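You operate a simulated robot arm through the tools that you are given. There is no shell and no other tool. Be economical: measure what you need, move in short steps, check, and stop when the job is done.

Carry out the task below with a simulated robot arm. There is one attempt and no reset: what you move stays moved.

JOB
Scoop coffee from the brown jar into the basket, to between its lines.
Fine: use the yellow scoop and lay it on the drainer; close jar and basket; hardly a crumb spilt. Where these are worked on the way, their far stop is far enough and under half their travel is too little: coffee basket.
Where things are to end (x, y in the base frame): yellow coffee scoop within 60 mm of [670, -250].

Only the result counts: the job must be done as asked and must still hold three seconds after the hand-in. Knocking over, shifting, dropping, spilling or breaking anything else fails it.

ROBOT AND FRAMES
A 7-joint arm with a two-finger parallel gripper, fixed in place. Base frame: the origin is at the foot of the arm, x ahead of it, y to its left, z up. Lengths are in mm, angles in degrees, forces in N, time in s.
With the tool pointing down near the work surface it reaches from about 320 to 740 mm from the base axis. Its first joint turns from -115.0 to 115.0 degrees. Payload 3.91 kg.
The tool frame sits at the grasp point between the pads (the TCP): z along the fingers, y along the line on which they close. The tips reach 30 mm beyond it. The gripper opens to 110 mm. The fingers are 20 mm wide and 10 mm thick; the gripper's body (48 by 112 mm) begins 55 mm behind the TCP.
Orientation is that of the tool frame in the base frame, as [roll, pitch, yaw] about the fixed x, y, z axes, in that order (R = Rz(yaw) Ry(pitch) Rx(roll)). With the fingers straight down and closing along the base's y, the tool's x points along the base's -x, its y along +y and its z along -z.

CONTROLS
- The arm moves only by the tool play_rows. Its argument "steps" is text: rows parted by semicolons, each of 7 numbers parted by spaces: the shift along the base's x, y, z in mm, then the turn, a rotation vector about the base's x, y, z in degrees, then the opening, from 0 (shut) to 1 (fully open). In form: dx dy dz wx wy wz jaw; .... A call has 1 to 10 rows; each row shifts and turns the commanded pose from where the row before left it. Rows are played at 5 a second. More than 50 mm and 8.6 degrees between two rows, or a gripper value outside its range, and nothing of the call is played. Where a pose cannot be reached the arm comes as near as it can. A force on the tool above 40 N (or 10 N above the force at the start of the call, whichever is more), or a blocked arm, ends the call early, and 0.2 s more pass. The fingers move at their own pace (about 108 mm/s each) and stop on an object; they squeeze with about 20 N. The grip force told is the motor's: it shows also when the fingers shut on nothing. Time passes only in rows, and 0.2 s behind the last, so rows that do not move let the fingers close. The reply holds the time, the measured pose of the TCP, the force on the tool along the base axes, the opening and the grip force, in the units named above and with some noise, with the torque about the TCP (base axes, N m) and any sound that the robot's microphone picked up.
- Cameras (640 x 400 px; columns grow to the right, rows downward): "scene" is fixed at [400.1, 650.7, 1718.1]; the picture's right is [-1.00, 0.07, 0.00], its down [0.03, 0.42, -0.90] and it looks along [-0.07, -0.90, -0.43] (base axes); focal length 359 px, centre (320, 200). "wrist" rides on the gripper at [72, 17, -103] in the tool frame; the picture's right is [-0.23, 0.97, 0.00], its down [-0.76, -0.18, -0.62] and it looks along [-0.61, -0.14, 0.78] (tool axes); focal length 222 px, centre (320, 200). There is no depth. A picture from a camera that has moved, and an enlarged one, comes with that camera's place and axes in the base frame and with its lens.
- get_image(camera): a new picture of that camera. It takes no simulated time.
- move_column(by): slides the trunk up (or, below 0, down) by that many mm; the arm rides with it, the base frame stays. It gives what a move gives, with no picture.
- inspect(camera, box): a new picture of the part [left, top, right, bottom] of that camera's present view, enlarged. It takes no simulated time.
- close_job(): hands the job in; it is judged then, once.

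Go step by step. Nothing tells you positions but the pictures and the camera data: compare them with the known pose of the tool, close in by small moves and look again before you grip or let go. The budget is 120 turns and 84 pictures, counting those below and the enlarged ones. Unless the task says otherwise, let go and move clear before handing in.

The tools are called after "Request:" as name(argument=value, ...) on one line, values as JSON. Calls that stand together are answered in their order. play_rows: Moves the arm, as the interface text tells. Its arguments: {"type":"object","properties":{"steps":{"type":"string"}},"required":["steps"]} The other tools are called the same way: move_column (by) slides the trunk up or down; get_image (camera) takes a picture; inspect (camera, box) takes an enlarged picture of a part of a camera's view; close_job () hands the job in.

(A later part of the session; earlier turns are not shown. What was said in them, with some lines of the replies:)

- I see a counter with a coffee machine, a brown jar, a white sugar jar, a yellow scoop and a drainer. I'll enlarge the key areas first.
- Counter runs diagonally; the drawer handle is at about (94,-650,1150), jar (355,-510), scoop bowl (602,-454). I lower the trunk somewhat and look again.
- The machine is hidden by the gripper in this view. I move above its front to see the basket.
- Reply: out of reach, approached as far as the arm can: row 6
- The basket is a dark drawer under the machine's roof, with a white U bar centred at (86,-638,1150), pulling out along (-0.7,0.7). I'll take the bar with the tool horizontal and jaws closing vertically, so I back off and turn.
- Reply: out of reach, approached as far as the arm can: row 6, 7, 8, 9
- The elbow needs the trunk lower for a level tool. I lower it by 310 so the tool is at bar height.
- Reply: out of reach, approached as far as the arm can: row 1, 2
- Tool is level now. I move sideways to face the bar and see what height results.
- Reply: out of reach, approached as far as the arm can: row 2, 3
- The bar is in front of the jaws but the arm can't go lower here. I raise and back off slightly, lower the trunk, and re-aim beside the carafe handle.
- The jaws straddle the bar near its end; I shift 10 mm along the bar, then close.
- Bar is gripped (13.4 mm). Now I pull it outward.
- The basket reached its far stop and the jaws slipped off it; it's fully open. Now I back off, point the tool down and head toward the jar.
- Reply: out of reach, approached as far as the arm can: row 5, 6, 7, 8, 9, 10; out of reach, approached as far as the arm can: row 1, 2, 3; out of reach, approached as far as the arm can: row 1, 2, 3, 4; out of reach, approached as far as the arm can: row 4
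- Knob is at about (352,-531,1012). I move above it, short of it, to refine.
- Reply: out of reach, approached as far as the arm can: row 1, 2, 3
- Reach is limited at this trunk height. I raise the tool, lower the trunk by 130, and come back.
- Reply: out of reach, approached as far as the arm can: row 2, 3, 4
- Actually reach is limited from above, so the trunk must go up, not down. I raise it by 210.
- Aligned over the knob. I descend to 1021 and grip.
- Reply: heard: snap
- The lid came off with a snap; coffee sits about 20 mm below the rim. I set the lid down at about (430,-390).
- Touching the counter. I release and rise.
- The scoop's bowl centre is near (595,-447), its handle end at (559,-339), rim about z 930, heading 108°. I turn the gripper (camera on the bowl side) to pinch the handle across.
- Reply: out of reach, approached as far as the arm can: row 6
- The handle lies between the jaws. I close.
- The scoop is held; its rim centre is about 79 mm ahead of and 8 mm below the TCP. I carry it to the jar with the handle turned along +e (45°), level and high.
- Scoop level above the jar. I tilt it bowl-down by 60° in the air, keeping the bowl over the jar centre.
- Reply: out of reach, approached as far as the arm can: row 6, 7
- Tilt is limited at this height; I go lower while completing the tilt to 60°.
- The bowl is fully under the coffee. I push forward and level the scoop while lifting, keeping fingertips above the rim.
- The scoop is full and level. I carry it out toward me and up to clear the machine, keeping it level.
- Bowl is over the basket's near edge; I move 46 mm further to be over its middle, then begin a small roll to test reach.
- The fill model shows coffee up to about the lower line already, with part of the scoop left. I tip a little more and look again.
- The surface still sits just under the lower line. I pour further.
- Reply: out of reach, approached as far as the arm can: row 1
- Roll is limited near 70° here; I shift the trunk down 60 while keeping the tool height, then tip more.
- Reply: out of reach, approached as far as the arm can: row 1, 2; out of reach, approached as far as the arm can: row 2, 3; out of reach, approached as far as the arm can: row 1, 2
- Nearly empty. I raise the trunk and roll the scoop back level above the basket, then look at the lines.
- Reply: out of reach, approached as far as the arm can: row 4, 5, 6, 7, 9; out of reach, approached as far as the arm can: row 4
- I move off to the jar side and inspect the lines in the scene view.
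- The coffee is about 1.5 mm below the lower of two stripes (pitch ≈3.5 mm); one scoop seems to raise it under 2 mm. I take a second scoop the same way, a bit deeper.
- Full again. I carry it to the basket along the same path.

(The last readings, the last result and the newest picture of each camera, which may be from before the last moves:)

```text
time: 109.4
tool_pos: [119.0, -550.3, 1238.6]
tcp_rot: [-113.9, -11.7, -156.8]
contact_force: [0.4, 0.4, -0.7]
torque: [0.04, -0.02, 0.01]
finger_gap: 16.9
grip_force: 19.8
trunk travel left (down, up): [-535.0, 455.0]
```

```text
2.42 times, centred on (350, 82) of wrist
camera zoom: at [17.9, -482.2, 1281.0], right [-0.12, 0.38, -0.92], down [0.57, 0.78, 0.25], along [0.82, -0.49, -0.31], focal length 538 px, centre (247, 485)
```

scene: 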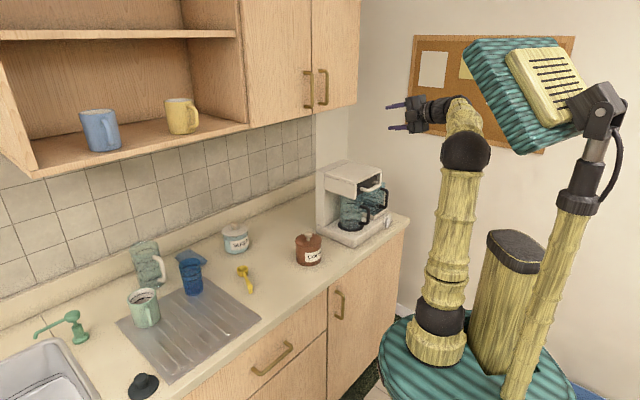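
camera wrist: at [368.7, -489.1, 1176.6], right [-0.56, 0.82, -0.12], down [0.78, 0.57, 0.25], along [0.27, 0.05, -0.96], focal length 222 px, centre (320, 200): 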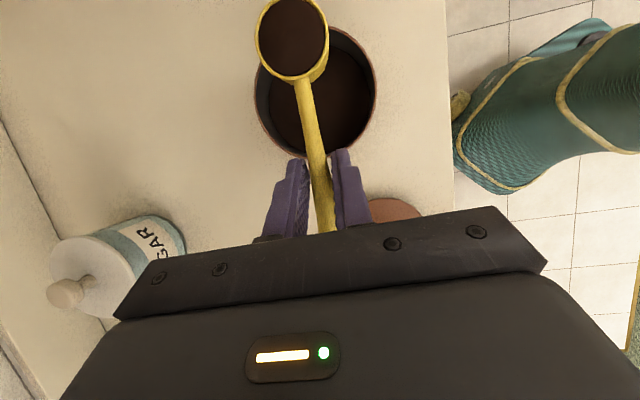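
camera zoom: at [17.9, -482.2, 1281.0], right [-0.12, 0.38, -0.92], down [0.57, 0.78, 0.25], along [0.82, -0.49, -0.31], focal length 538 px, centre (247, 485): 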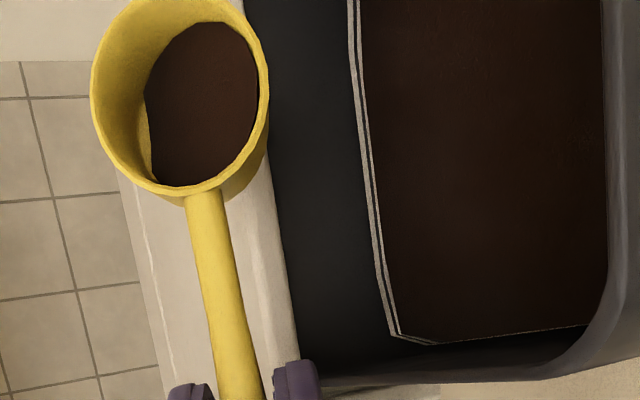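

The coffee is now rising over the lower line. I pour the rest with the trunk sequence.

Request:
play_rows(steps="0 0 20 -3 -3 0 0;0 0 20 0 0 0 0;0 0 20 0 0 0 0;0 0 0 0 0 0 0")

Request:
move_column(by=-60)

Request:
play_rows(steps="0 0 0 -5.5 -5.5 0 0;0 0 0 -5.5 -5.5 0 0;0 0 0 0 0 0 0")

Request:
move_column(by=-55)

Request:
play_rows(steps="-3 3 0 -5.5 -5.5 0 0;-3 3 0 -5.5 -5.5 0 0;0 0 0 0 0 0 0")

Request:
move_column(by=-80)

Request:
play_rows(steps="0 3 0 -5.5 -5.5 0 0;0 3 0 -5.5 -5.5 0 0;0 0 0 0 0 0 0")

Request:
get_image(camera="wrist")

```text
time: 110.4
tool_pos: [118.7, -551.7, 1298.6]
tcp_rot: [-110.0, -10.0, -157.6]
contact_force: [-0.2, 0.5, -0.8]
torque: [0.02, -0.03, -0.02]
finger_gap: 16.8
grip_force: 19.8
trunk travel left (down, up): [-535.0, 455.0]
```

```text
time: 111.4
tool_pos: [119.9, -551.0, 1239.7]
tcp_rot: [-110.0, -10.1, -157.6]
contact_force: [0.0, -0.2, -0.1]
torque: [0.01, 0.01, 0.01]
finger_gap: 16.5
grip_force: 19.8
trunk travel left (down, up): [-475.0, 515.0]
```

```text
time: 112.2
tool_pos: [136.0, -560.3, 1255.6]
tcp_rot: [-99.4, -5.3, -159.1]
contact_force: [-0.1, 0.6, -0.5]
torque: [0.05, -0.01, -0.02]
finger_gap: 16.4
grip_force: 20.3
out of reach, approached as far as the arm can: row 2
trunk travel left (down, up): [-475.0, 515.0]
```

```text
time: 113.1
tool_pos: [134.3, -558.7, 1205.7]
tcp_rot: [-99.1, -5.4, -159.3]
contact_force: [1.5, -12.8, 26.5]
torque: [-0.9, -0.31, -0.06]
finger_gap: 16.3
grip_force: 20.1
trunk travel left (down, up): [-420.0, 570.0]
```

```text
time: 113.9
tool_pos: [140.1, -575.9, 1292.8]
tcp_rot: [-86.9, 1.3, -159.7]
contact_force: [-0.4, -0.5, -0.7]
torque: [0.03, 0.0, 0.04]
finger_gap: 16.6
grip_force: 20.6
out of reach, approached as far as the arm can: row 1, 2
trunk travel left (down, up): [-420.0, 570.0]
```

```text
time: 115.1
tool_pos: [140.5, -575.4, 1213.5]
tcp_rot: [-86.8, 1.4, -159.9]
contact_force: [-1.1, 0.8, 4.1]
torque: [-0.32, 0.12, -0.08]
finger_gap: 17.0
grip_force: 19.8
trunk travel left (down, up): [-340.0, 650.0]
```

```text
time: 115.9
tool_pos: [140.3, -594.9, 1304.5]
tcp_rot: [-73.6, 8.0, -158.8]
contact_force: [1.0, 0.4, -1.2]
torque: [0.02, -0.01, -0.04]
finger_gap: 16.5
grip_force: 19.9
out of reach, approached as far as the arm can: row 1, 2
trunk travel left (down, up): [-340.0, 650.0]
```

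```text
13 pictures are left
camera wrist: at [44.1, -530.8, 1250.9], right [0.43, -0.13, -0.89], down [0.47, 0.88, 0.1], along [0.77, -0.46, 0.44], focal length 222 px, centre (320, 200)
```

wrist: 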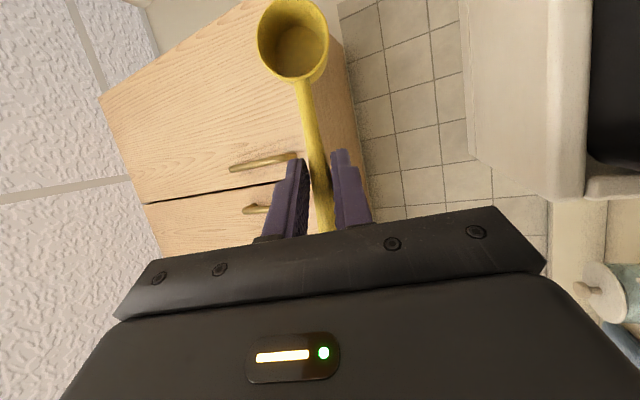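

The scoop is empty, though it brushed the roof during a trunk move. I raise clear and check the scene.

Request:
move_column(by=195)

Request:
play_rows(steps="-5 5 0 5.8 5.8 0 0;-5 5 0 5.8 5.8 0 0;-5 5 0 5.8 5.8 0 0;-5 5 0 5.8 5.8 0 0;-3 3 -10 5.8 5.8 0 0;0 0 -15 5.8 5.8 0 0;0 0 -20 5.8 5.8 0 0;0 0 -20 5.8 5.8 0 0;0 0 -20 5.8 5.8 0 0;0 0 0 0 0 0 0")

Request:
play_rows(steps="0 0 -20 0 0 0 0;5 5 -20 5.8 5.8 0 0;10 10 -20 5.8 5.8 0 0;10 10 -20 5.8 5.8 0 0;15 15 -20 4 4 0 0;20 20 0 0 0 0 0;20 25 0 0 0 0 0;25 30 0 0 0 0 0;25 30 0 0 0 0 0;0 0 0 0 0 0 0")

```text
time: 118.0
tool_pos: [140.1, -594.2, 1501.1]
tcp_rot: [-73.6, 7.8, -158.8]
contact_force: [-0.1, 0.2, 0.0]
torque: [0.03, -0.01, -0.02]
finger_gap: 16.9
grip_force: 20.5
trunk travel left (down, up): [-535.0, 455.0]
```

```text
time: 120.2
tool_pos: [113.6, -544.3, 1369.1]
tcp_rot: [-143.2, -20.1, -150.1]
contact_force: [0.5, 0.4, -0.2]
torque: [-0.03, 0.02, -0.01]
finger_gap: 16.6
grip_force: 20.1
out of reach, approached as far as the arm can: row 4, 5, 6, 7, 8, 9
trunk travel left (down, up): [-535.0, 455.0]
```

```text
time: 122.4
tool_pos: [246.6, -404.4, 1280.4]
tcp_rot: [-175.4, -24.8, -137.4]
contact_force: [0.1, 1.0, -0.4]
torque: [-0.02, 0.0, -0.03]
finger_gap: 16.5
grip_force: 19.8
out of reach, approached as far as the arm can: row 1
trunk travel left (down, up): [-535.0, 455.0]
```

Request:
play_rows(steps="17 -9 -20 2 2 0 0;17 -9 -20 0 0 2 0;17 -9 -20 0 0 0 0;17 -9 -20 0 0 0 0;17 -9 -20 0 0 0 0;17 -9 -20 0 0 0 0;17 -9 -20 0 0 0 0;17 -9 -20 0 0 0 0;17 -9 -20 0 0 0 0;0 0 0 0 0 0 0")

Request:
inspect(camera="scene", box=[355, 165, 405, 200])

Request:
inspect(camera="scene", box=[290, 140, 430, 280])

```text
time: 124.6
tool_pos: [399.5, -489.2, 1098.7]
tcp_rot: [-178.6, -24.9, -134.1]
contact_force: [0.9, 0.1, -0.6]
torque: [0.05, 0.01, 0.03]
finger_gap: 16.4
grip_force: 19.6
trunk travel left (down, up): [-535.0, 455.0]
```

```text
11.43 times, centred on (380, 182) of scene
camera zoom: at [400.1, 650.7, 1718.1], right [-1.0, 0.07, 0.0], down [0.03, 0.42, -0.9], along [-0.07, -0.9, -0.43], focal length 4101 px, centre (-366, 400)
```

zoom: 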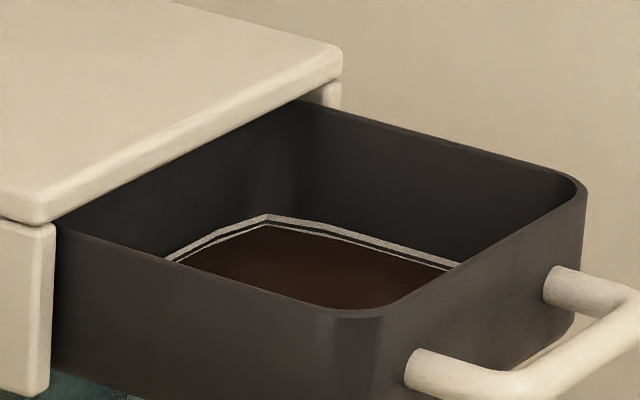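

```text
2.86 times, centred on (360, 210) of scene
camera zoom: at [400.1, 650.7, 1718.1], right [-1.0, 0.07, 0.0], down [0.03, 0.42, -0.9], along [-0.07, -0.9, -0.43], focal length 1025 px, centre (206, 171)
```

zoom: 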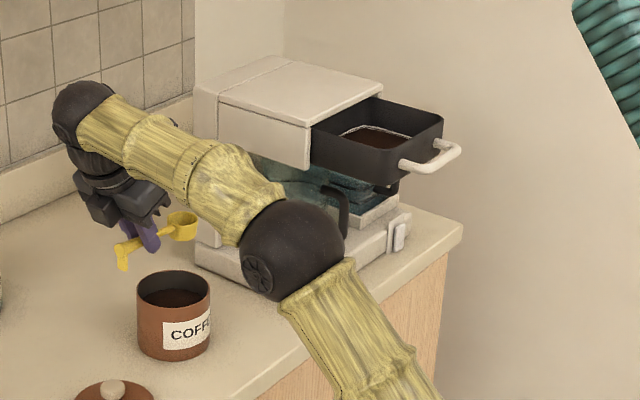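

Level is now mid of the lower stripe; nothing spilt and the machine hasn't moved. I want about 70 % of a scoop more, so I'll dip and drain the scoop at ~48° before levelling.

Request:
play_rows(steps="0 0 -12 6.05 -6.05 0 0;0 -1 0 6.05 -6.05 0 0;-2 -2 0 6.05 -6.05 0 0;-4 -3 0 6.05 -6.05 0 0;-5 -4 0 6.05 -6.05 0 0;-6 -5 -1 6.05 -6.05 0 0;-6 -5 -1 6.05 -6.05 0 0;0 0 0 0 0 0 0")

```text
time: 126.4
tool_pos: [375.7, -507.4, 1084.6]
tcp_rot: [-177.6, 35.2, -133.9]
contact_force: [-0.8, -0.1, 0.0]
torque: [0.02, -0.04, 0.01]
finger_gap: 16.2
grip_force: 20.4
trunk travel left (down, up): [-535.0, 455.0]
```

Request:
play_rows(steps="1 -2 -15 0 0 0 0;0 0 -15 0 0 0 0;0 0 -15 0 0 0 0;0 0 -13 0 0 0 0;0 0 -11 0 0 0 0;0 0 0 0 0 0 0")

Request:
play_rows(steps="-10.6 -10.6 0 0 0 0 0;6.9 6.9 2 -5.66 5.66 0 0;3.3 3.3 5 -2.83 2.83 0 0;0 0 10 0 0 0 0;0 0 10 0 0 0 0;0 0 8 0 0 0 0;0 0 0 0 0 0 0;0 0 0 0 0 0 0")

Request:
play_rows(steps="6 6 0 -5.66 5.66 0 0;5.2 5.2 0 -5.66 5.66 0 0;4.3 4.3 0 -5.66 5.66 0 0;3.5 3.5 0 -5.66 5.66 0 0;2.4 2.4 0 -5.66 5.66 0 0;1.4 1.4 3 -5.66 5.66 0 0;0 0 0 0 0 0 0")

Request:
get_image(camera="wrist")

```text
time: 127.8
tool_pos: [376.8, -509.4, 1017.2]
tcp_rot: [-177.6, 35.1, -133.8]
contact_force: [0.5, 0.5, -0.3]
torque: [0.01, -0.02, -0.03]
finger_gap: 16.5
grip_force: 19.5
trunk travel left (down, up): [-535.0, 455.0]
```

```text
time: 129.6
tool_pos: [376.0, -510.5, 1052.1]
tcp_rot: [-177.9, 22.9, -134.2]
contact_force: [0.3, 0.1, -0.1]
torque: [0.0, 0.03, 0.01]
finger_gap: 16.9
grip_force: 19.8
trunk travel left (down, up): [-535.0, 455.0]
```

```text
time: 131.2
tool_pos: [398.9, -486.7, 1055.4]
tcp_rot: [-178.6, -25.2, -134.1]
contact_force: [-0.5, 0.5, -0.3]
torque: [-0.03, 0.01, 0.0]
finger_gap: 16.7
grip_force: 19.8
trunk travel left (down, up): [-535.0, 455.0]
```

```text
10 pictures are left
camera wrist: at [369.4, -488.4, 1179.7], right [-0.56, 0.82, -0.12], down [0.78, 0.57, 0.25], along [0.27, 0.05, -0.96], focal length 222 px, centre (320, 200)
```

wrist: 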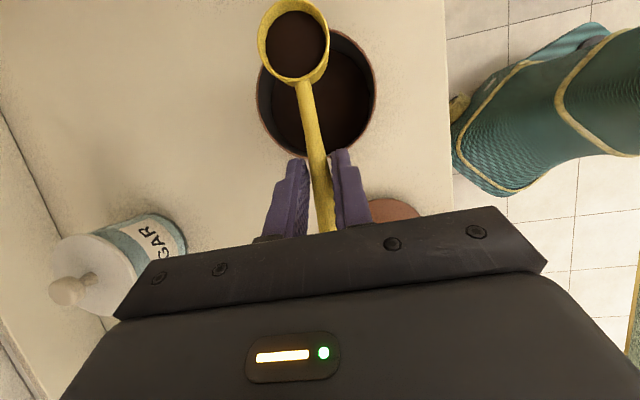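

About 70 % full, as intended. Carrying to the basket.

Request:
play_rows(steps="-4 4 10 0 0 0 0;-10 10 18 0 0 0 0;-13 13 20 0 0 0 0;-13 13 20 0 0 0 0;-13 13 20 0 0 0 0;-13 13 20 0 0 0 0;-13 13 20 0 0 0 0;-13 13 20 0 0 0 0;-10 10 20 0 0 0 0;-5 5 19 0 0 0 0")

Request:
play_rows(steps="-5 -5 0 0 0 0 0;-15 -15 0 0 0 0 0;-20 -20 0 0 0 0 0;-20 -20 0 0 0 0 0;-20 -20 0 0 0 0 0;-20 -20 0 0 0 0 0;-20 -20 0 0 0 0 0;-20 -20 0 0 0 0 0;-15 -15 0 0 0 0 0;-8 -8 0 0 0 0 0")

Request:
play_rows(steps="-8 -2 0 0 0 0 0;-6 -2 0 0 0 0 0;0 0 0 -5.5 -5.5 0 0;0 0 0 -5.5 -5.5 0 0;0 0 0 -5.5 -5.5 0 0;0 0 0 -5.5 -5.5 0 0;0 0 0 -5.5 -5.5 0 0;0 0 0 -5.5 -5.5 0 0;0 0 0 -5.5 -5.5 0 0;0 0 0 -5.5 -5.5 0 0")

Request:
play_rows(steps="0 0 20 -3 -3 0 0;0 0 20 0 0 0 0;0 0 20 0 0 0 0;0 0 0 0 0 0 0")

```text
time: 133.4
tool_pos: [290.2, -380.0, 1241.8]
tcp_rot: [-178.7, -24.9, -134.0]
contact_force: [0.1, 0.3, -0.5]
torque: [0.03, 0.0, 0.02]
finger_gap: 16.4
grip_force: 19.5
trunk travel left (down, up): [-535.0, 455.0]
```

```text
time: 135.6
tool_pos: [129.3, -544.2, 1243.6]
tcp_rot: [-178.7, -25.0, -134.1]
contact_force: [0.9, 0.0, -0.3]
torque: [0.02, -0.03, -0.02]
finger_gap: 16.9
grip_force: 20.5
trunk travel left (down, up): [-535.0, 455.0]
```

```text
time: 137.8
tool_pos: [115.6, -546.8, 1243.2]
tcp_rot: [-113.7, -12.1, -157.1]
contact_force: [0.2, 0.1, -0.9]
torque: [0.01, 0.01, 0.01]
finger_gap: 16.6
grip_force: 19.5
trunk travel left (down, up): [-535.0, 455.0]
```

```text
time: 138.8
tool_pos: [114.3, -545.5, 1303.7]
tcp_rot: [-109.8, -10.6, -157.8]
contact_force: [-0.1, -0.5, -0.5]
torque: [0.0, 0.02, -0.04]
finger_gap: 16.3
grip_force: 19.9
trunk travel left (down, up): [-535.0, 455.0]
```

Request:
move_column(by=-60)

Request:
play_rows(steps="0 0 0 -5.5 -5.5 0 0;0 0 0 -5.5 -5.5 0 0;0 0 0 0 0 0 0")

```text
time: 139.8
tool_pos: [114.8, -546.0, 1241.6]
tcp_rot: [-109.8, -10.5, -157.8]
contact_force: [-0.6, -0.1, -1.3]
torque: [0.02, -0.02, 0.03]
finger_gap: 16.6
grip_force: 19.9
trunk travel left (down, up): [-475.0, 515.0]
```

```text
time: 140.6
tool_pos: [119.9, -552.4, 1263.8]
tcp_rot: [-99.0, -5.5, -159.6]
contact_force: [-0.2, 0.2, -0.3]
torque: [-0.03, -0.02, -0.03]
finger_gap: 16.4
grip_force: 20.0
out of reach, approached as far as the arm can: row 2
trunk travel left (down, up): [-475.0, 515.0]
```

Request:
play_rows(steps="-3 3 20 0 0 0 0;-2 2 20 0 0 0 0;0 0 0 0 0 0 0")

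Request:
move_column(by=-60)

Request:
play_rows(steps="0 0 0 -5.5 -5.5 0 0;0 0 0 -5.5 -5.5 0 0;0 0 0 0 0 0 0")

```text
time: 141.4
tool_pos: [116.1, -548.8, 1303.9]
tcp_rot: [-99.0, -5.5, -159.5]
contact_force: [-0.3, 0.5, -0.1]
torque: [0.01, -0.01, -0.01]
finger_gap: 16.8
grip_force: 20.4
trunk travel left (down, up): [-475.0, 515.0]
```

```text
time: 142.4
tool_pos: [114.8, -549.8, 1242.8]
tcp_rot: [-99.0, -5.5, -159.5]
contact_force: [0.6, -0.5, 0.1]
torque: [0.02, -0.04, 0.03]
finger_gap: 16.4
grip_force: 19.8
trunk travel left (down, up): [-415.0, 575.0]
```

```text
time: 143.2
tool_pos: [120.0, -558.8, 1298.3]
tcp_rot: [-86.2, 1.4, -160.2]
contact_force: [0.1, 0.3, 0.1]
torque: [0.01, 0.01, 0.0]
finger_gap: 16.5
grip_force: 19.7
out of reach, approached as far as the arm can: row 1, 2
trunk travel left (down, up): [-415.0, 575.0]
```

Request:
move_column(by=-50)

Request:
play_rows(steps="-2 2 0 -5.5 -5.5 0 0;-2 2 0 -5.5 -5.5 0 0;0 0 0 0 0 0 0")

Request:
get_image(camera="wrist")

```text
time: 144.2
tool_pos: [119.9, -558.0, 1248.6]
tcp_rot: [-86.3, 1.4, -160.2]
contact_force: [-0.7, -0.7, -0.9]
torque: [0.03, 0.0, -0.02]
finger_gap: 17.0
grip_force: 20.5
trunk travel left (down, up): [-365.0, 625.0]
```

```text
time: 145.0
tool_pos: [111.5, -572.1, 1338.7]
tcp_rot: [-73.1, 8.1, -159.0]
contact_force: [0.1, 0.1, -1.0]
torque: [0.04, -0.02, 0.02]
finger_gap: 16.8
grip_force: 20.0
out of reach, approached as far as the arm can: row 1, 2
trunk travel left (down, up): [-365.0, 625.0]
```

```text
9 pictures are left
camera wrist: at [17.1, -507.1, 1284.1], right [0.43, -0.14, -0.89], down [0.47, 0.88, 0.1], along [0.77, -0.46, 0.44], focal length 222 px, centre (320, 200)
```

wrist: 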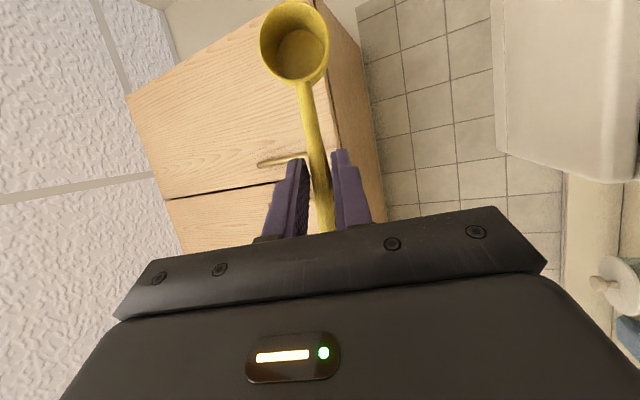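

Empty. I raise, level the scoop and go back toward the jar side.

Request:
move_column(by=170)

Request:
play_rows(steps="0 5 0 5.8 5.8 0 0;0 5 0 5.8 5.8 0 0;0 5 0 5.8 5.8 0 0;0 5 0 5.8 5.8 0 0;0 3 -10 5.8 5.8 0 0;0 0 -15 5.8 5.8 0 0;0 0 -20 5.8 5.8 0 0;0 0 -20 5.8 5.8 0 0;0 0 -20 5.8 5.8 0 0;0 0 0 0 0 0 0")

Request:
play_rows(steps="0 0 -20 0 0 0 0;5 5 -20 5.8 5.8 0 0;10 10 -20 5.8 5.8 0 0;10 10 -20 5.8 5.8 0 0;15 15 -20 4 4 0 0;20 20 0 0 0 0 0;20 25 0 0 0 0 0;25 30 0 0 0 0 0;25 30 0 0 0 0 0;0 0 0 0 0 0 0")

```text
time: 146.9
tool_pos: [111.8, -571.6, 1509.1]
tcp_rot: [-73.2, 8.0, -158.9]
contact_force: [0.7, -0.1, -0.7]
torque: [0.01, 0.03, -0.02]
finger_gap: 16.4
grip_force: 20.1
trunk travel left (down, up): [-535.0, 455.0]
```

```text
time: 149.1
tool_pos: [108.7, -528.1, 1379.1]
tcp_rot: [-142.6, -20.4, -150.3]
contact_force: [0.2, 0.4, -0.3]
torque: [0.0, -0.03, 0.01]
finger_gap: 16.5
grip_force: 19.9
out of reach, approached as far as the arm can: row 5, 6, 7, 8, 9
trunk travel left (down, up): [-535.0, 455.0]
```

```text
time: 151.3
tool_pos: [231.8, -414.7, 1306.0]
tcp_rot: [-170.1, -26.0, -138.9]
contact_force: [0.4, 0.2, -0.6]
torque: [0.0, 0.0, -0.02]
finger_gap: 16.6
grip_force: 19.2
out of reach, approached as far as the arm can: row 1, 5
trunk travel left (down, up): [-535.0, 455.0]
```

Heading for the drainer with the empty scoop, fixing the level and turning its heading to about 115°.

Request:
play_rows(steps="30 14 -15 4 4 0 0;30 14 -20 2.5 2.5 0 0;30 14 -20 0 0 7.5 0;30 14 -20 0 0 7.5 0;30 14 -20 0 0 7.5 0;30 14 -20 0 0 7.5 0;30 14 -20 0 0 7.5 0;30 14 -20 0 0 7.5 0;30 14 -20 0 0 7.5 0;0 0 0 0 0 0 0")

Request:
play_rows(steps="30 14 -10 0 0 7.5 0;30 14 -10 0 0 7.5 0;30 14 -10 0 0 2.5 0;30 14 -10 0 0 0 0;30 10 -10 0 0 0 0;0 0 0 0 0 0 0")

Request:
get_image(camera="wrist")

Request:
inspect(camera="scene", box=[355, 165, 405, 200])

```text
time: 153.5
tool_pos: [502.8, -290.8, 1134.6]
tcp_rot: [179.7, -26.4, -81.8]
contact_force: [-0.3, -0.1, -0.6]
torque: [-0.01, 0.04, 0.01]
finger_gap: 16.7
grip_force: 20.0
trunk travel left (down, up): [-535.0, 455.0]
```

```text
time: 154.9
tool_pos: [651.6, -227.0, 1081.2]
tcp_rot: [179.8, -26.2, -64.3]
contact_force: [0.4, -0.1, -0.5]
torque: [0.01, 0.02, 0.0]
finger_gap: 16.7
grip_force: 20.4
trunk travel left (down, up): [-535.0, 455.0]
```

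```text
8 pictures are left
camera wrist: at [643.7, -250.2, 1207.8], right [-0.97, -0.24, -0.1], down [-0.25, 0.94, 0.22], along [0.04, 0.24, -0.97], focal length 222 px, centre (320, 200)
```

wrist: 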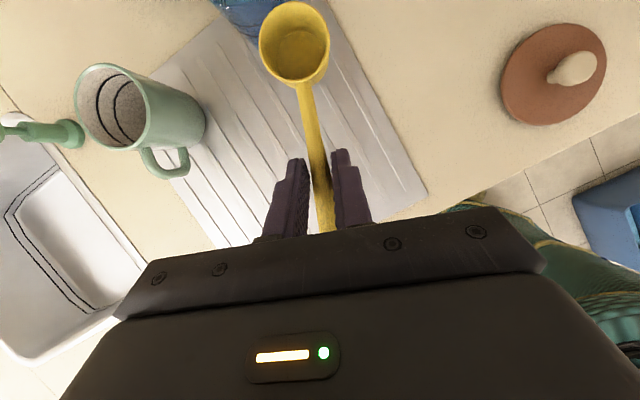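

```text
11.43 times, centred on (380, 182) of scene
camera zoom: at [400.1, 650.7, 1718.1], right [-1.0, 0.07, 0.0], down [0.03, 0.42, -0.9], along [-0.07, -0.9, -0.43], focal length 4101 px, centre (-366, 400)
```

zoom: 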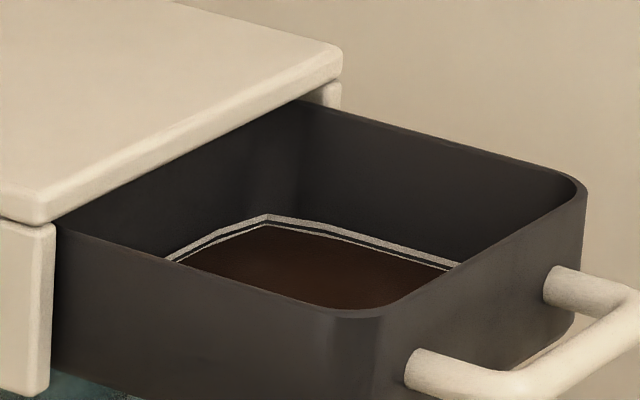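

Request:
inspect(camera="scene", box=[372, 182, 384, 190])

```text
16.00 times, centred on (378, 186) of scene
camera zoom: at [400.1, 650.7, 1718.1], right [-1.0, 0.07, 0.0], down [0.03, 0.42, -0.9], along [-0.07, -0.9, -0.43], focal length 5742 px, centre (-608, 424)
```

zoom: 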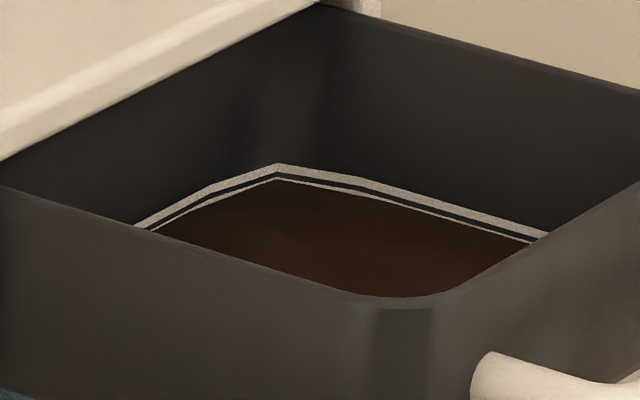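

The level sits inside the lower stripe, so about one more full scoop puts it mid-gap. I return to the jar for it.

Request:
play_rows(steps="-27.8 -28.7 2 0 0 -7.8 0;-27.8 -28.7 2 0 0 -7.8 0;-27.8 -28.7 2 0 0 -7.8 0;-27.8 -28.7 1 0 0 -7.8 0;-27.8 -28.7 0 0 0 -7.8 0;-27.8 -28.7 0 0 0 -7.8 0;-27.8 -28.7 0 0 0 -7.8 0;-27.8 -28.7 0 0 0 -7.8 0;-27.8 -28.7 0 0 0 -7.8 0;0 0 0 0 0 0 0")

```text
time: 157.1
tool_pos: [402.3, -483.8, 1089.1]
tcp_rot: [179.8, -26.1, -134.7]
contact_force: [0.3, 1.0, -0.5]
torque: [0.01, 0.0, 0.02]
finger_gap: 16.4
grip_force: 19.8
trunk travel left (down, up): [-535.0, 455.0]
```

Request:
play_rows(steps="0 0 -3 5.45 -5.45 0 0;0 0 0 5.45 -5.45 0 0;-2 -2 0 5.45 -5.45 0 0;-3 -3 0 5.45 -5.45 0 0;-4 -4 0 5.45 -5.45 0 0;-5 -5 0 5.45 -5.45 0 0;-6 -6 -1 5.45 -5.45 0 0;-5 -5.5 0 5.45 -5.45 0 0;0 0 0 0 0 0 0")

```text
time: 159.1
tool_pos: [375.4, -508.6, 1084.7]
tcp_rot: [-179.9, 35.6, -134.5]
contact_force: [0.2, 1.3, -0.8]
torque: [0.07, 0.0, -0.02]
finger_gap: 16.9
grip_force: 20.8
trunk travel left (down, up): [-535.0, 455.0]
```

Request:
play_rows(steps="1 -1 -15 0 0 0 0;0 0 -15 0 0 0 0;0 0 -15 0 0 0 0;0 0 -15 0 0 0 0;0 0 -13 0 0 0 0;0 0 0 0 0 0 0")

Request:
play_rows(steps="-12 -12 0 0 0 0 0;6.9 6.9 3 -5.66 5.66 0 0;6.3 6.3 3 -5.66 5.66 0 0;5.7 5.7 1 -5.66 5.66 0 0;5 5 2 -5.66 5.66 0 0;4.2 4.2 3 -5.66 5.66 0 0;3.2 3.2 4 -5.66 5.66 0 0;2.2 2.2 7 -5.66 5.66 0 0;0.9 0.9 10 -2.83 2.83 0 0;0 0 8 0 0 0 0")

Request:
get_image(camera="wrist")

```text
time: 160.5
tool_pos: [375.8, -508.8, 1014.9]
tcp_rot: [-179.2, 35.4, -134.3]
contact_force: [2.3, -7.3, 25.1]
torque: [0.01, -0.01, -0.07]
finger_gap: 16.9
grip_force: 20.2
trunk travel left (down, up): [-535.0, 455.0]
```

```text
time: 162.7
tool_pos: [398.9, -487.1, 1051.7]
tcp_rot: [179.7, -24.7, -134.6]
contact_force: [-0.2, -0.5, -0.9]
torque: [0.01, -0.02, 0.01]
finger_gap: 16.8
grip_force: 20.3
trunk travel left (down, up): [-535.0, 455.0]
```

```text
5 pictures are left
camera wrist: at [370.5, -490.7, 1177.5], right [-0.55, 0.83, -0.09], down [0.8, 0.55, 0.25], along [0.26, 0.06, -0.96], focal length 222 px, centre (320, 200)
```

wrist: 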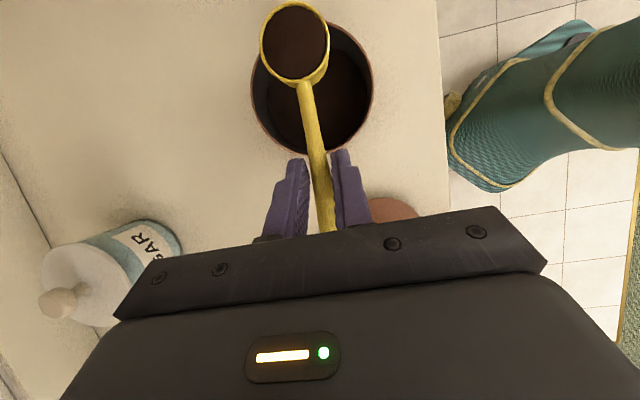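

Scoop is nearly full. Carrying to the basket with the proven sequence.

Request:
play_rows(steps="-4 4 10 0 0 0 0;-10 10 18 0 0 0 0;-13 13 20 0 0 0 0;-13 13 20 0 0 0 0;-13 13 20 0 0 0 0;-13 13 20 0 0 0 0;-13 13 20 0 0 0 0;-13 13 20 0 0 0 0;-10 10 20 0 0 0 0;-5 5 19 0 0 0 0")

Request:
play_rows(steps="-5 -5 0 0 0 0 0;-15 -15 0 0 0 0 0;-20 -20 0 0 0 0 0;-20 -20 0 0 0 0 0;-20 -20 0 0 0 0 0;-20 -20 0 0 0 0 0;-20 -20 0 0 0 0 0;-20 -20 0 0 0 0 0;-15 -15 0 0 0 0 0;-8 -8 0 0 0 0 0")

Request:
play_rows(steps="-8 -2 0 0 0 0 0;-6 -2 0 0 0 0 0;0 0 0 -5.5 -5.5 0 0;0 0 0 -5.5 -5.5 0 0;0 0 0 -5.5 -5.5 0 0;0 0 0 -5.5 -5.5 0 0;0 0 0 -5.5 -5.5 0 0;0 0 0 -5.5 -5.5 0 0;0 0 0 -5.5 -5.5 0 0;0 0 0 -5.5 -5.5 0 0")

Request:
play_rows(steps="0 0 20 -3 -3 0 0;0 0 20 0 0 0 0;0 0 20 0 0 0 0;0 0 0 0 0 0 0")

```text
time: 164.9
tool_pos: [291.1, -379.4, 1240.1]
tcp_rot: [179.8, -24.6, -134.6]
contact_force: [-0.2, 0.1, -0.4]
torque: [0.0, -0.03, 0.03]
finger_gap: 16.8
grip_force: 19.9
trunk travel left (down, up): [-535.0, 455.0]
```

```text
time: 167.1
tool_pos: [128.9, -544.0, 1240.8]
tcp_rot: [179.8, -24.6, -134.6]
contact_force: [0.7, -0.2, -0.4]
torque: [0.01, -0.02, -0.02]
finger_gap: 16.8
grip_force: 19.8
trunk travel left (down, up): [-535.0, 455.0]
```

```text
time: 169.3
tool_pos: [115.4, -546.7, 1239.3]
tcp_rot: [-115.6, -11.6, -157.0]
contact_force: [0.2, 0.2, -0.1]
torque: [0.06, -0.01, 0.05]
finger_gap: 16.9
grip_force: 20.6
trunk travel left (down, up): [-535.0, 455.0]
```

```text
time: 170.3
tool_pos: [112.7, -545.5, 1301.4]
tcp_rot: [-111.8, -10.0, -157.6]
contact_force: [-0.1, 0.2, -0.3]
torque: [0.01, 0.03, -0.01]
finger_gap: 16.8
grip_force: 19.7
trunk travel left (down, up): [-535.0, 455.0]
```

Request:
move_column(by=-58)

Request:
play_rows(steps="0 0 0 -5.5 -5.5 0 0;0 0 0 -5.5 -5.5 0 0;0 0 0 0 0 0 0")

Request:
play_rows(steps="-3 3 20 0 0 0 0;-2 2 20 0 0 0 0;0 0 0 0 0 0 0")

```text
time: 171.3
tool_pos: [113.5, -545.6, 1240.9]
tcp_rot: [-111.7, -9.9, -157.8]
contact_force: [0.4, -0.3, -0.2]
torque: [0.0, 0.0, 0.01]
finger_gap: 16.6
grip_force: 20.2
trunk travel left (down, up): [-477.0, 513.0]
```

```text
time: 172.1
tool_pos: [118.3, -550.1, 1257.6]
tcp_rot: [-100.5, -4.8, -159.2]
contact_force: [1.2, 0.0, -0.1]
torque: [0.03, 0.01, -0.03]
finger_gap: 16.9
grip_force: 19.9
out of reach, approached as far as the arm can: row 2
trunk travel left (down, up): [-477.0, 513.0]
```

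```text
time: 172.9
tool_pos: [112.0, -545.0, 1295.4]
tcp_rot: [-100.4, -4.8, -159.2]
contact_force: [0.5, -0.8, -0.2]
torque: [0.05, 0.01, 0.04]
finger_gap: 16.7
grip_force: 19.6
trunk travel left (down, up): [-477.0, 513.0]
```

Request:
move_column(by=-52)

Request:
play_rows(steps="0 0 0 -5.5 -5.5 0 0;0 0 0 -5.5 -5.5 0 0;0 0 0 0 0 0 0")

```text
time: 173.8
tool_pos: [112.6, -544.1, 1243.3]
tcp_rot: [-100.4, -4.8, -159.1]
contact_force: [-0.7, 0.5, -0.3]
torque: [0.0, 0.02, 0.01]
finger_gap: 16.8
grip_force: 19.4
trunk travel left (down, up): [-425.0, 565.0]
```

```text
time: 174.6
tool_pos: [117.2, -553.9, 1298.5]
tcp_rot: [-87.5, 1.9, -159.7]
contact_force: [1.0, 1.0, -0.6]
torque: [0.01, -0.01, 0.0]
finger_gap: 16.6
grip_force: 20.3
out of reach, approached as far as the arm can: row 1, 2
trunk travel left (down, up): [-425.0, 565.0]
```

Request:
move_column(by=-52)

Request:
play_rows(steps="-2 2 0 -5.5 -5.5 0 0;-2 2 0 -5.5 -5.5 0 0;0 0 0 -2 -2 0 0;0 0 0 0 0 0 0;0 0 0 0 0 0 0")

Request:
move_column(by=162)

Request:
play_rows(steps="0 5 0 5.8 5.8 0 0;0 5 0 5.8 5.8 0 0;0 5 0 5.8 5.8 0 0;0 5 0 5.8 5.8 0 0;0 3 -10 5.8 5.8 0 0;0 0 -15 5.8 5.8 0 0;0 0 -20 5.8 5.8 0 0;0 0 -20 5.8 5.8 0 0;0 0 -20 5.8 5.8 0 0;0 0 0 0 0 0 0")

Request:
play_rows(steps="0 0 -20 0 0 0 0;5 5 -20 5.8 5.8 0 0;10 10 -20 5.8 5.8 0 0;10 10 -20 5.8 5.8 0 0;15 15 -20 4 4 0 0;20 20 0 0 0 0 0;20 25 0 0 0 0 0;25 30 0 0 0 0 0;25 30 0 0 0 0 0;0 0 0 0 0 0 0")

```text
time: 175.5
tool_pos: [115.8, -553.4, 1245.6]
tcp_rot: [-87.6, 2.0, -159.7]
contact_force: [0.5, 0.2, -0.9]
torque: [-0.01, -0.01, -0.02]
finger_gap: 16.7
grip_force: 20.0
trunk travel left (down, up): [-373.0, 617.0]
```

```text
time: 176.7
tool_pos: [108.6, -565.6, 1335.6]
tcp_rot: [-74.6, 8.6, -158.5]
contact_force: [-0.2, 0.0, -0.3]
torque: [0.03, 0.05, -0.05]
finger_gap: 16.6
grip_force: 19.7
out of reach, approached as far as the arm can: row 1, 2, 3
trunk travel left (down, up): [-373.0, 617.0]
```

```text
time: 178.6
tool_pos: [107.5, -564.5, 1496.4]
tcp_rot: [-74.6, 8.5, -158.4]
contact_force: [0.1, -0.7, 0.5]
torque: [0.01, -0.01, 0.01]
finger_gap: 16.6
grip_force: 20.1
trunk travel left (down, up): [-535.0, 455.0]
```

```text
time: 180.8
tool_pos: [105.6, -521.7, 1379.1]
tcp_rot: [-143.9, -19.7, -150.6]
contact_force: [-0.5, 1.1, -0.3]
torque: [-0.01, -0.05, -0.06]
finger_gap: 16.6
grip_force: 19.5
out of reach, approached as far as the arm can: row 5, 6, 7, 8, 9
trunk travel left (down, up): [-535.0, 455.0]
```

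```text
time: 183.0
tool_pos: [235.5, -389.7, 1299.4]
tcp_rot: [-176.1, -24.8, -138.2]
contact_force: [0.3, -0.1, -0.6]
torque: [-0.01, 0.01, -0.03]
finger_gap: 16.6
grip_force: 20.1
out of reach, approached as far as the arm can: row 1, 4
trunk travel left (down, up): [-535.0, 455.0]
```

Now to the drainer; on the way I check the level.

Request:
play_rows(steps="30 12 -15 1 1 0 0;30 12 -20 0 0 7.5 0;30 12 -20 0 0 7.5 0;30 12 -20 0 0 7.5 0;30 12 -20 0 0 7.5 0;30 12 -20 0 0 7.5 0;30 12 -20 0 0 7.5 0;30 12 -20 0 0 7.5 0;30 12 -20 0 0 7.5 0;0 0 0 0 0 0 0")

Request:
play_rows(steps="30 12 -10 0 0 7.5 0;30 12 -10 0 0 5.5 0;30 12 -10 0 0 0 0;30 12 -10 0 0 0 0;30 12 -10 0 0 0 0;0 0 0 0 0 0 0")

Request:
inspect(camera="scene", box=[372, 182, 384, 190])

```text
time: 185.2
tool_pos: [506.8, -281.6, 1124.1]
tcp_rot: [-177.8, -24.8, -77.4]
contact_force: [0.4, -0.5, 0.2]
torque: [0.01, 0.01, 0.04]
finger_gap: 16.9
grip_force: 19.9
trunk travel left (down, up): [-535.0, 455.0]
```

```text
time: 186.6
tool_pos: [655.2, -223.5, 1073.6]
tcp_rot: [-177.9, -24.7, -64.5]
contact_force: [-0.6, 0.5, -0.4]
torque: [-0.03, 0.02, -0.03]
finger_gap: 16.4
grip_force: 19.9
trunk travel left (down, up): [-535.0, 455.0]
```

```text
16.00 times, centred on (378, 186) of scene
camera zoom: at [400.1, 650.7, 1718.1], right [-1.0, 0.07, 0.0], down [0.03, 0.42, -0.9], along [-0.07, -0.9, -0.43], focal length 5742 px, centre (-608, 424)
```

zoom: 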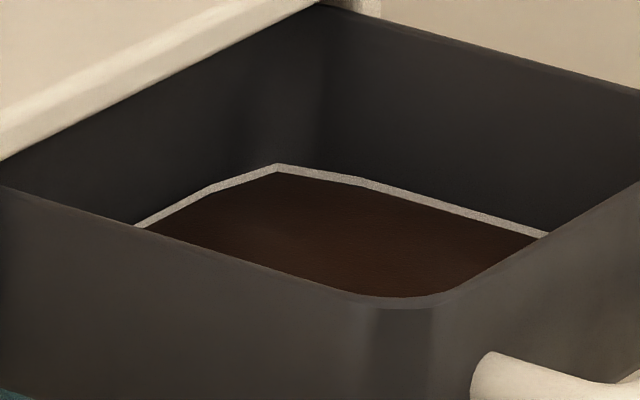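

The lower line is covered and the upper one clear: level is right. Now I lower the scoop onto the drainer.

Request:
play_rows(steps="0 0 -25 0 0 0 0;0 0 -25 0 0 0 0;0 0 -25 0 0 0 0;0 0 -20 0 0 0 0;0 0 -12 0 0 0 0;0 0 -6 0 0 0 0;0 0 0 0 0 0 0")

Request:
play_rows(steps="0 0 -2 0 0 0 0;0 0 -2 0 0 0 0;0 0 -2 0 0 0 0;0 0 -2 0 0 0 0;0 0 0 0 0 0 0")

```text
time: 188.2
tool_pos: [654.9, -224.3, 960.9]
tcp_rot: [-177.8, -24.6, -64.6]
contact_force: [-0.9, -0.2, 0.4]
torque: [-0.02, -0.03, 0.01]
finger_gap: 16.5
grip_force: 19.8
trunk travel left (down, up): [-535.0, 455.0]
```

```text
time: 189.4
tool_pos: [655.3, -220.9, 951.6]
tcp_rot: [-177.7, -24.8, -64.6]
contact_force: [1.1, -1.3, 6.6]
torque: [-0.58, -0.31, 0.05]
finger_gap: 16.4
grip_force: 19.8
trunk travel left (down, up): [-535.0, 455.0]
```

Bowl touches first; I tilt the handle end down about 5° and settle.

Request:
play_rows(steps="0 0 0 -2.25 -1.08 0 0;0 0 -2 -2.25 -1.08 0 0;0 0 -2 0 0 0 0;0 0 -2 0 0 0 0;0 0 0 0 0 0 0")

```text
time: 190.6
tool_pos: [654.6, -222.1, 948.0]
tcp_rot: [-177.7, -29.9, -64.5]
contact_force: [3.8, 0.1, 10.0]
torque: [0.14, 0.05, 0.0]
finger_gap: 16.6
grip_force: 20.0
trunk travel left (down, up): [-535.0, 455.0]
```

Both ends are bearing. I release and rise.

Request:
play_rows(steps="0 0 0 0 0 0 0.2;0 0 0 0 0 0 0.35;0 0 0 0 0 0 0.4;0 0 15 0 0 0 0.4;0 0 25 0 0 0 0.4;0 0 30 0 0 0 0.4;0 0 30 0 0 0 0.4;0 0 0 0 0 0 0.5")

Request:
get_image(camera="scene")

```text
time: 192.4
tool_pos: [656.3, -221.9, 1048.4]
tcp_rot: [-177.8, -29.7, -64.5]
contact_force: [-0.1, 0.5, -0.6]
torque: [-0.02, 0.02, 0.0]
finger_gap: 55.2
grip_force: 0.0
trunk travel left (down, up): [-535.0, 455.0]
```

```text
3 pictures are left
```

scene: 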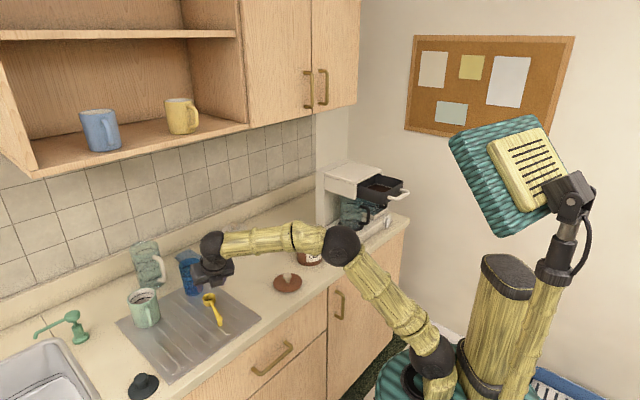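

The scoop lies on the drainer. Now I untilt, turn back to the yaw used for the lid, and go above it.

Request:
play_rows(steps="-15 -10 0 6.7 3.2 0 0.5;-15 -10 0 6.7 3.2 0 0.5;-15 -10 0 6.7 3.2 0 0.5;-15 -10 0 6.7 3.2 0 0.5;-20 -15 0 0 0 -8.5 0.5;-20 -15 0 0 0 -8.5 0.5;-20 -15 0 0 0 -8.5 0.5;-20 -15 0 0 0 -8.5 0.5;-20 -15 0 0 0 -8.5 0.5;0 0 0 0 0 -8.5 0.5")

Request:
play_rows(steps="0 0 0 0 0 -8.5 0.5;0 0 0 0 0 -8.5 0.5;0 0 0 0 0 -8.5 0.5;0 0 0 0 0 -8.5 0.5;0 0 0 0 0 -8.5 0.5;0 0 0 0 0 -8.5 0.5;0 0 0 0 0 -8.5 0.5;0 0 0 0 0 -8.5 0.5;0 0 0 0 0 -8.5 0.5;0 0 0 0 0 -8.5 0.5")

```text
time: 194.6
tool_pos: [495.5, -336.2, 1047.2]
tcp_rot: [-177.8, 0.0, -115.6]
contact_force: [0.3, 0.0, 0.7]
torque: [-0.02, 0.01, 0.02]
finger_gap: 54.7
grip_force: 0.0
trunk travel left (down, up): [-535.0, 455.0]
```

```text
time: 196.8
tool_pos: [495.4, -338.0, 1047.3]
tcp_rot: [-177.7, -0.1, 159.3]
contact_force: [-0.2, -1.2, -0.4]
torque: [0.01, -0.01, -0.02]
finger_gap: 55.0
grip_force: 0.0
trunk travel left (down, up): [-535.0, 455.0]
```

Request:
play_rows(steps="-16 -13 0 0 0 -6.7 0.5;-16 -13 0 0 0 -6.7 0.5;-17 -13 0 0 0 -6.6 0.5;-17 -13 -15 1.7 -1.5 0 0.5;0 0 -20 0 0 0 0.5;0 0 -20 0 0 0 0.5;0 0 0 0 0 0 0.5")

Request:
inspect(camera="wrist", box=[200, 50, 440, 260])

```text
time: 198.4
tool_pos: [430.7, -389.2, 992.9]
tcp_rot: [-180.0, 0.0, 139.4]
contact_force: [-0.5, -0.7, 0.5]
torque: [0.01, -0.01, -0.01]
finger_gap: 54.8
grip_force: 0.0
trunk travel left (down, up): [-535.0, 455.0]
```

```text
1.90 times, centred on (320, 155) of wrist
camera zoom: at [384.8, -328.9, 1096.6], right [0.81, 0.59, 0.0], down [0.46, -0.63, 0.62], along [0.37, -0.5, -0.78], focal length 423 px, centre (320, 286)
```

zoom: 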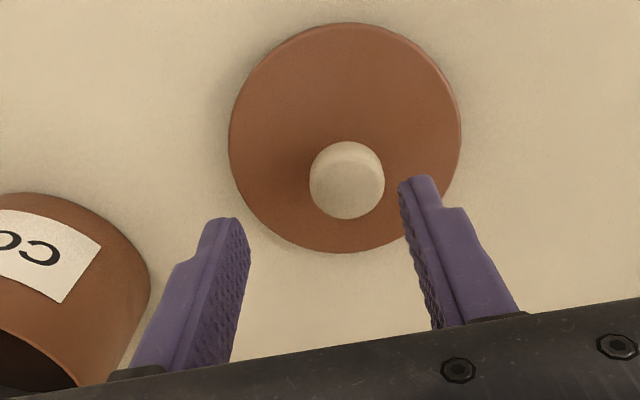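

The lid has shifted about 10 mm along the closing axis; I correct, descend and grip the knob.

Request:
play_rows(steps="6.6 7.5 -10 0 0 0 0.5;0 0 -15 0 0 0 0.5;0 0 -15 0 0 0 0.5;0 0 -10 0 0 0 0.5;0 0 0 0 0 0 0.25;0 0 0 0 0 0 0.1;0 0 0 0 0 0 0.1;0 0 0 0 0 0 0.1")

```text
time: 200.2
tool_pos: [436.3, -381.6, 943.0]
tcp_rot: [180.0, 0.0, 139.4]
contact_force: [1.8, -1.7, 8.6]
torque: [-0.09, -0.1, 0.06]
finger_gap: 28.6
grip_force: 20.0
trunk travel left (down, up): [-535.0, 455.0]
```

Request:
play_rows(steps="0 0 15 0 0 0 0.1;0 0 30 0 0 0 0.1;0 0 40 0 0 0 0.1;0 0 40 0 0 0 0.1;0 0 20 0 0 0 0.1;-16 -30 0 0 0 0 0.1;-16 -30 0 0 0 0 0.1;-16 -30 0 0 0 0 0.1;-17 -30 0 0 0 0 0.1;-16 -30 0 0 0 0 0.1")

Request:
play_rows(steps="0 0 -10 0 0 0 0.1;0 0 0 0 0 0 0.1")

```text
time: 202.4
tool_pos: [353.6, -532.6, 1085.4]
tcp_rot: [180.0, -0.1, 139.5]
contact_force: [0.2, -0.3, 0.6]
torque: [-0.01, 0.04, -0.04]
finger_gap: 28.8
grip_force: 20.3
trunk travel left (down, up): [-535.0, 455.0]
```

```text
time: 203.0
tool_pos: [354.1, -532.1, 1076.1]
tcp_rot: [180.0, 0.0, 139.5]
contact_force: [1.3, 0.5, 0.1]
torque: [0.03, 0.0, 0.02]
finger_gap: 28.8
grip_force: 20.2
trunk travel left (down, up): [-535.0, 455.0]
```

Request:
play_rows(steps="1 0 -15 0 0 0 0.1;0 0 -15 0 0 0 0.1;0 0 -12 0 0 0 0.1;0 0 -6 0 0 0 0.1;0 0 -4 0 0 0 0.1;0 0 0 0 0 0 0.1")

```text
time: 204.4
tool_pos: [356.7, -531.6, 1027.9]
tcp_rot: [-179.8, 0.4, 139.5]
contact_force: [1.6, -5.1, 22.0]
torque: [-0.2, -0.95, -0.18]
finger_gap: 28.8
grip_force: 19.9
trunk travel left (down, up): [-535.0, 455.0]
```

The lid touches early on its +x side; I lift a little, shift -x by 4 mm and try again.

Request:
play_rows(steps="0 0 6 0 0 0 0.1;-5 0 0 0 0 0 0.1;0 0 -3 0 0 0 0.1;0 0 -2 0 0 0 0.1;0 0 -2 0 0 0 0.1;0 0 -2 0 0 0 0.1;0 0 -2 0 0 0 0.1;0 0 0 0 0 0 0.1")

```text
time: 206.2
tool_pos: [351.6, -530.5, 1020.2]
tcp_rot: [-179.9, 0.2, 139.6]
contact_force: [0.9, -2.5, 8.1]
torque: [0.04, 0.3, 0.08]
finger_gap: 28.4
grip_force: 19.8
trunk travel left (down, up): [-535.0, 455.0]
heard: snap
```

Snap heard: the lid is on. I release, rise, and head to push the basket shut.

Request:
play_rows(steps="0 0 0 0 0 0 0.18;0 0 0 0 0 0 0.32;0 0 0 0 0 0 0.45;0 0 15 0 0 0 0.45;0 0 30 0 0 0 0.45;-15 15 35 0 0 0 0.3;-20 25 10 0 0 0 0;-30 30 0 0 0 0 0;-30 30 0 0 0 0 0;0 0 0 0 0 0 0")

Request:
move_column(by=100)

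```text
time: 208.4
tool_pos: [256.2, -433.3, 1111.9]
tcp_rot: [-180.0, 0.1, 139.7]
contact_force: [0.2, -0.3, 0.0]
torque: [-0.03, 0.0, 0.0]
finger_gap: 0.1
grip_force: 19.6
trunk travel left (down, up): [-535.0, 455.0]
```

```text
time: 209.7
tool_pos: [253.3, -431.9, 1212.5]
tcp_rot: [180.0, 0.1, 139.4]
contact_force: [0.2, -0.1, 0.4]
torque: [-0.02, 0.04, 0.0]
finger_gap: 0.0
grip_force: 20.0
trunk travel left (down, up): [-635.0, 355.0]
```

Request:
play_rows(steps="-30 20 15 0 0 -2 0;-30 20 13 0 0 -2.4 0;-32 -19 0 0 0 0 0;-32 -19 0 0 0 0 0;-32 -19 0 0 0 0 0;-32 -19 0 0 0 0 0;-32 -19 0 0 0 0 0;-32 -20 0 0 0 0 0;-33 -20 0 0 0 0 0;0 0 0 0 0 0 0")

Request:
play_rows(steps="0 0 -20 0 0 0 0;0 0 -20 0 0 0 0;0 0 -18 0 0 0 0;0 0 -15 0 0 0 0;0 0 0 0 0 0 0")

Request:
get_image(camera="scene")

```text
time: 211.9
tool_pos: [-30.2, -526.3, 1242.4]
tcp_rot: [180.0, 0.0, 135.0]
contact_force: [-0.5, 0.3, -0.1]
torque: [-0.03, 0.02, 0.0]
finger_gap: 0.1
grip_force: 20.2
trunk travel left (down, up): [-635.0, 355.0]
```

```text
time: 213.1
tool_pos: [-30.7, -524.8, 1167.7]
tcp_rot: [180.0, 0.0, 135.1]
contact_force: [0.3, 0.5, 0.3]
torque: [0.0, 0.01, 0.02]
finger_gap: 0.0
grip_force: 19.6
trunk travel left (down, up): [-635.0, 355.0]
```

```text
1 pictures are left
```

scene: 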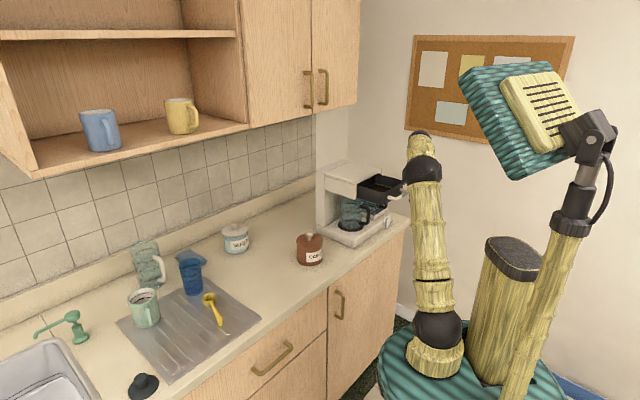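

Lid is on and the scoop lies on the drainer. Now I push the bar inward.

Request:
play_rows(steps="6 -6 -3 0 0 0 0;6 -6 0 0 0 0 0;6 -6 0 0 0 0 0;6 -6 0 0 0 0 0;6 -6 0 0 0 0 0;6 -6 0 0 0 0 0;6 -6 0 0 0 0 0;0 0 0 0 0 0 0")

```text
time: 214.9
tool_pos: [11.5, -569.8, 1163.6]
tcp_rot: [-180.0, 0.0, 135.1]
contact_force: [0.3, -0.4, -0.1]
torque: [-0.01, 0.02, -0.03]
finger_gap: 0.1
grip_force: 20.2
trunk travel left (down, up): [-635.0, 355.0]
```

Request:
play_rows(steps="6 -6 0 0 0 0 0;6 -6 0 0 0 0 0;6 -6 0 0 0 0 0")

Request:
play_rows(steps="6 -6 0 0 0 0 0;6 -6 0 0 0 0 0;6 -6 0 0 0 0 0;5 -5 0 0 0 0 0")

```text
time: 215.7
tool_pos: [30.0, -587.6, 1163.9]
tcp_rot: [179.9, 0.1, 135.2]
contact_force: [0.5, -0.3, -0.4]
torque: [0.02, 0.01, 0.0]
finger_gap: 0.0
grip_force: 19.7
trunk travel left (down, up): [-635.0, 355.0]
```

```text
time: 216.7
tool_pos: [52.2, -609.8, 1163.3]
tcp_rot: [179.9, 0.0, 135.1]
contact_force: [0.2, 0.1, -0.3]
torque: [0.04, -0.01, -0.03]
finger_gap: 0.2
grip_force: 20.1
trunk travel left (down, up): [-635.0, 355.0]
```

Request:
play_rows(steps="5 -5 0 0 0 0 0;5 -5 0 0 0 0 0;4 -4 0 0 0 0 0;3 -3 0 0 0 0 0;2 -2 0 0 0 0 0;2 -2 0 0 0 0 0;2 -2 0 0 0 0 0;2 -2 0 0 0 0 0")

```text
time: 218.5
tool_pos: [72.9, -628.0, 1164.1]
tcp_rot: [-180.0, 0.1, 135.1]
contact_force: [-4.2, 2.1, 0.6]
torque: [-0.02, 0.05, 0.02]
finger_gap: 0.0
grip_force: 19.9
out of reach, approached as far as the arm can: row 6, 8
trunk travel left (down, up): [-635.0, 355.0]
```

Nearly home, but at the reach limit. I back off, raise the trunk 60, and push the last bit.

Request:
play_rows(steps="-10 10 0 0 0 0 0;-15 15 0 0 0 0 0;-10 10 0 0 0 0 0")

Request:
move_column(by=60)

Request:
play_rows(steps="0 0 -20 0 0 0 0;0 0 -20 0 0 0 0;0 0 -20 0 0 0 0;10 -10 0 0 0 0 0;10 -10 0 0 0 0 0;8 -8 0 0 0 0 0;5 -5 0 0 0 0 0;0 0 0 0 0 0 0")

```text
time: 219.3
tool_pos: [41.6, -609.5, 1173.6]
tcp_rot: [-179.8, 0.2, 135.1]
contact_force: [-0.2, 0.6, -0.2]
torque: [-0.09, 0.02, 0.0]
finger_gap: 0.0
grip_force: 19.8
out of reach, approached as far as the arm can: row 1, 2
trunk travel left (down, up): [-635.0, 355.0]
```

```text
time: 220.3
tool_pos: [42.1, -613.4, 1230.3]
tcp_rot: [-180.0, -0.1, 135.1]
contact_force: [-0.3, -0.1, -0.1]
torque: [0.02, 0.02, -0.01]
finger_gap: 0.2
grip_force: 19.7
trunk travel left (down, up): [-695.0, 295.0]
```

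```text
time: 221.8
tool_pos: [62.5, -640.0, 1167.5]
tcp_rot: [179.8, -0.9, 134.4]
contact_force: [-12.8, 13.7, 3.0]
torque: [0.34, -0.03, 0.06]
finger_gap: 0.0
grip_force: 19.9
trunk travel left (down, up): [-695.0, 295.0]
stopped in row 7: the force on the tool passed its limit (the readings are from after the stop); the commanded pose is now the measured one
```

The bar pushes back hard at the closed position: basket shut. I back away and take the last look.

Request:
play_rows(steps="-8 8 0 0 0 0 0;-15 15 5 0 0 0 0;-15 20 20 0 0 0 0;-10 25 25 0 0 0 0;0 30 20 0 0 0 0;10 30 0 0 0 0 0;15 30 0 0 0 0 0;15 30 0 0 0 0 0;15 30 0 0 0 0 0;0 0 0 0 0 0 0")

Request:
inspect(camera="scene", box=[190, 150, 420, 330])

```text
time: 224.1
tool_pos: [73.8, -425.0, 1232.6]
tcp_rot: [179.7, -0.9, 134.7]
contact_force: [0.5, 0.7, 0.2]
torque: [-0.02, 0.0, -0.02]
finger_gap: 0.0
grip_force: 19.5
trunk travel left (down, up): [-695.0, 295.0]
```

```text
2.22 times, centred on (305, 240) of scene
camera zoom: at [400.1, 650.7, 1718.1], right [-1.0, 0.07, 0.0], down [0.03, 0.42, -0.9], along [-0.07, -0.9, -0.43], focal length 797 px, centre (353, 111)
```

zoom: 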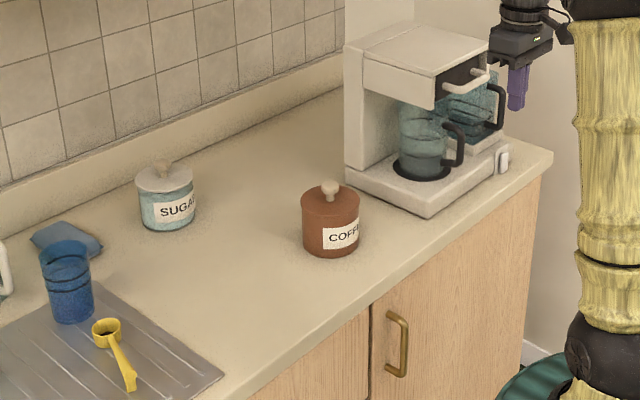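

The basket is shut, the jar is lidded, the scoop lies on the drainer and the counter is clean, so I hand in.

Request:
close_job()

```text
The job is handed in.
```

The job is handed in. Coffee is in the basket between its lines, basket and jar are closed, and the yellow scoop lies on the drainer near [670, -250].

- **Level:** after four scoops the lower line was fully covered. The upper line was still clear, with the coffee right up against its bottom edge.
- **Basket:** it went to its far stop for filling and was pushed back until it met a hard stop.
- **Jar:** the lid touched the rim off-centre on the first try. I shifted it a few millimetres and it snapped on.
- **Contacts on the way:** the held scoop or a finger brushed the machine's roof once, at about 29 N. The scoop also touched the jar's bottom once, at about 26 N. The pictures showed nothing displaced.
- **Spill:** I could see no coffee outside the jar and basket in the last picture. The scoop looked empty after each of the pours I checked. I didn't look at it after the fourth.
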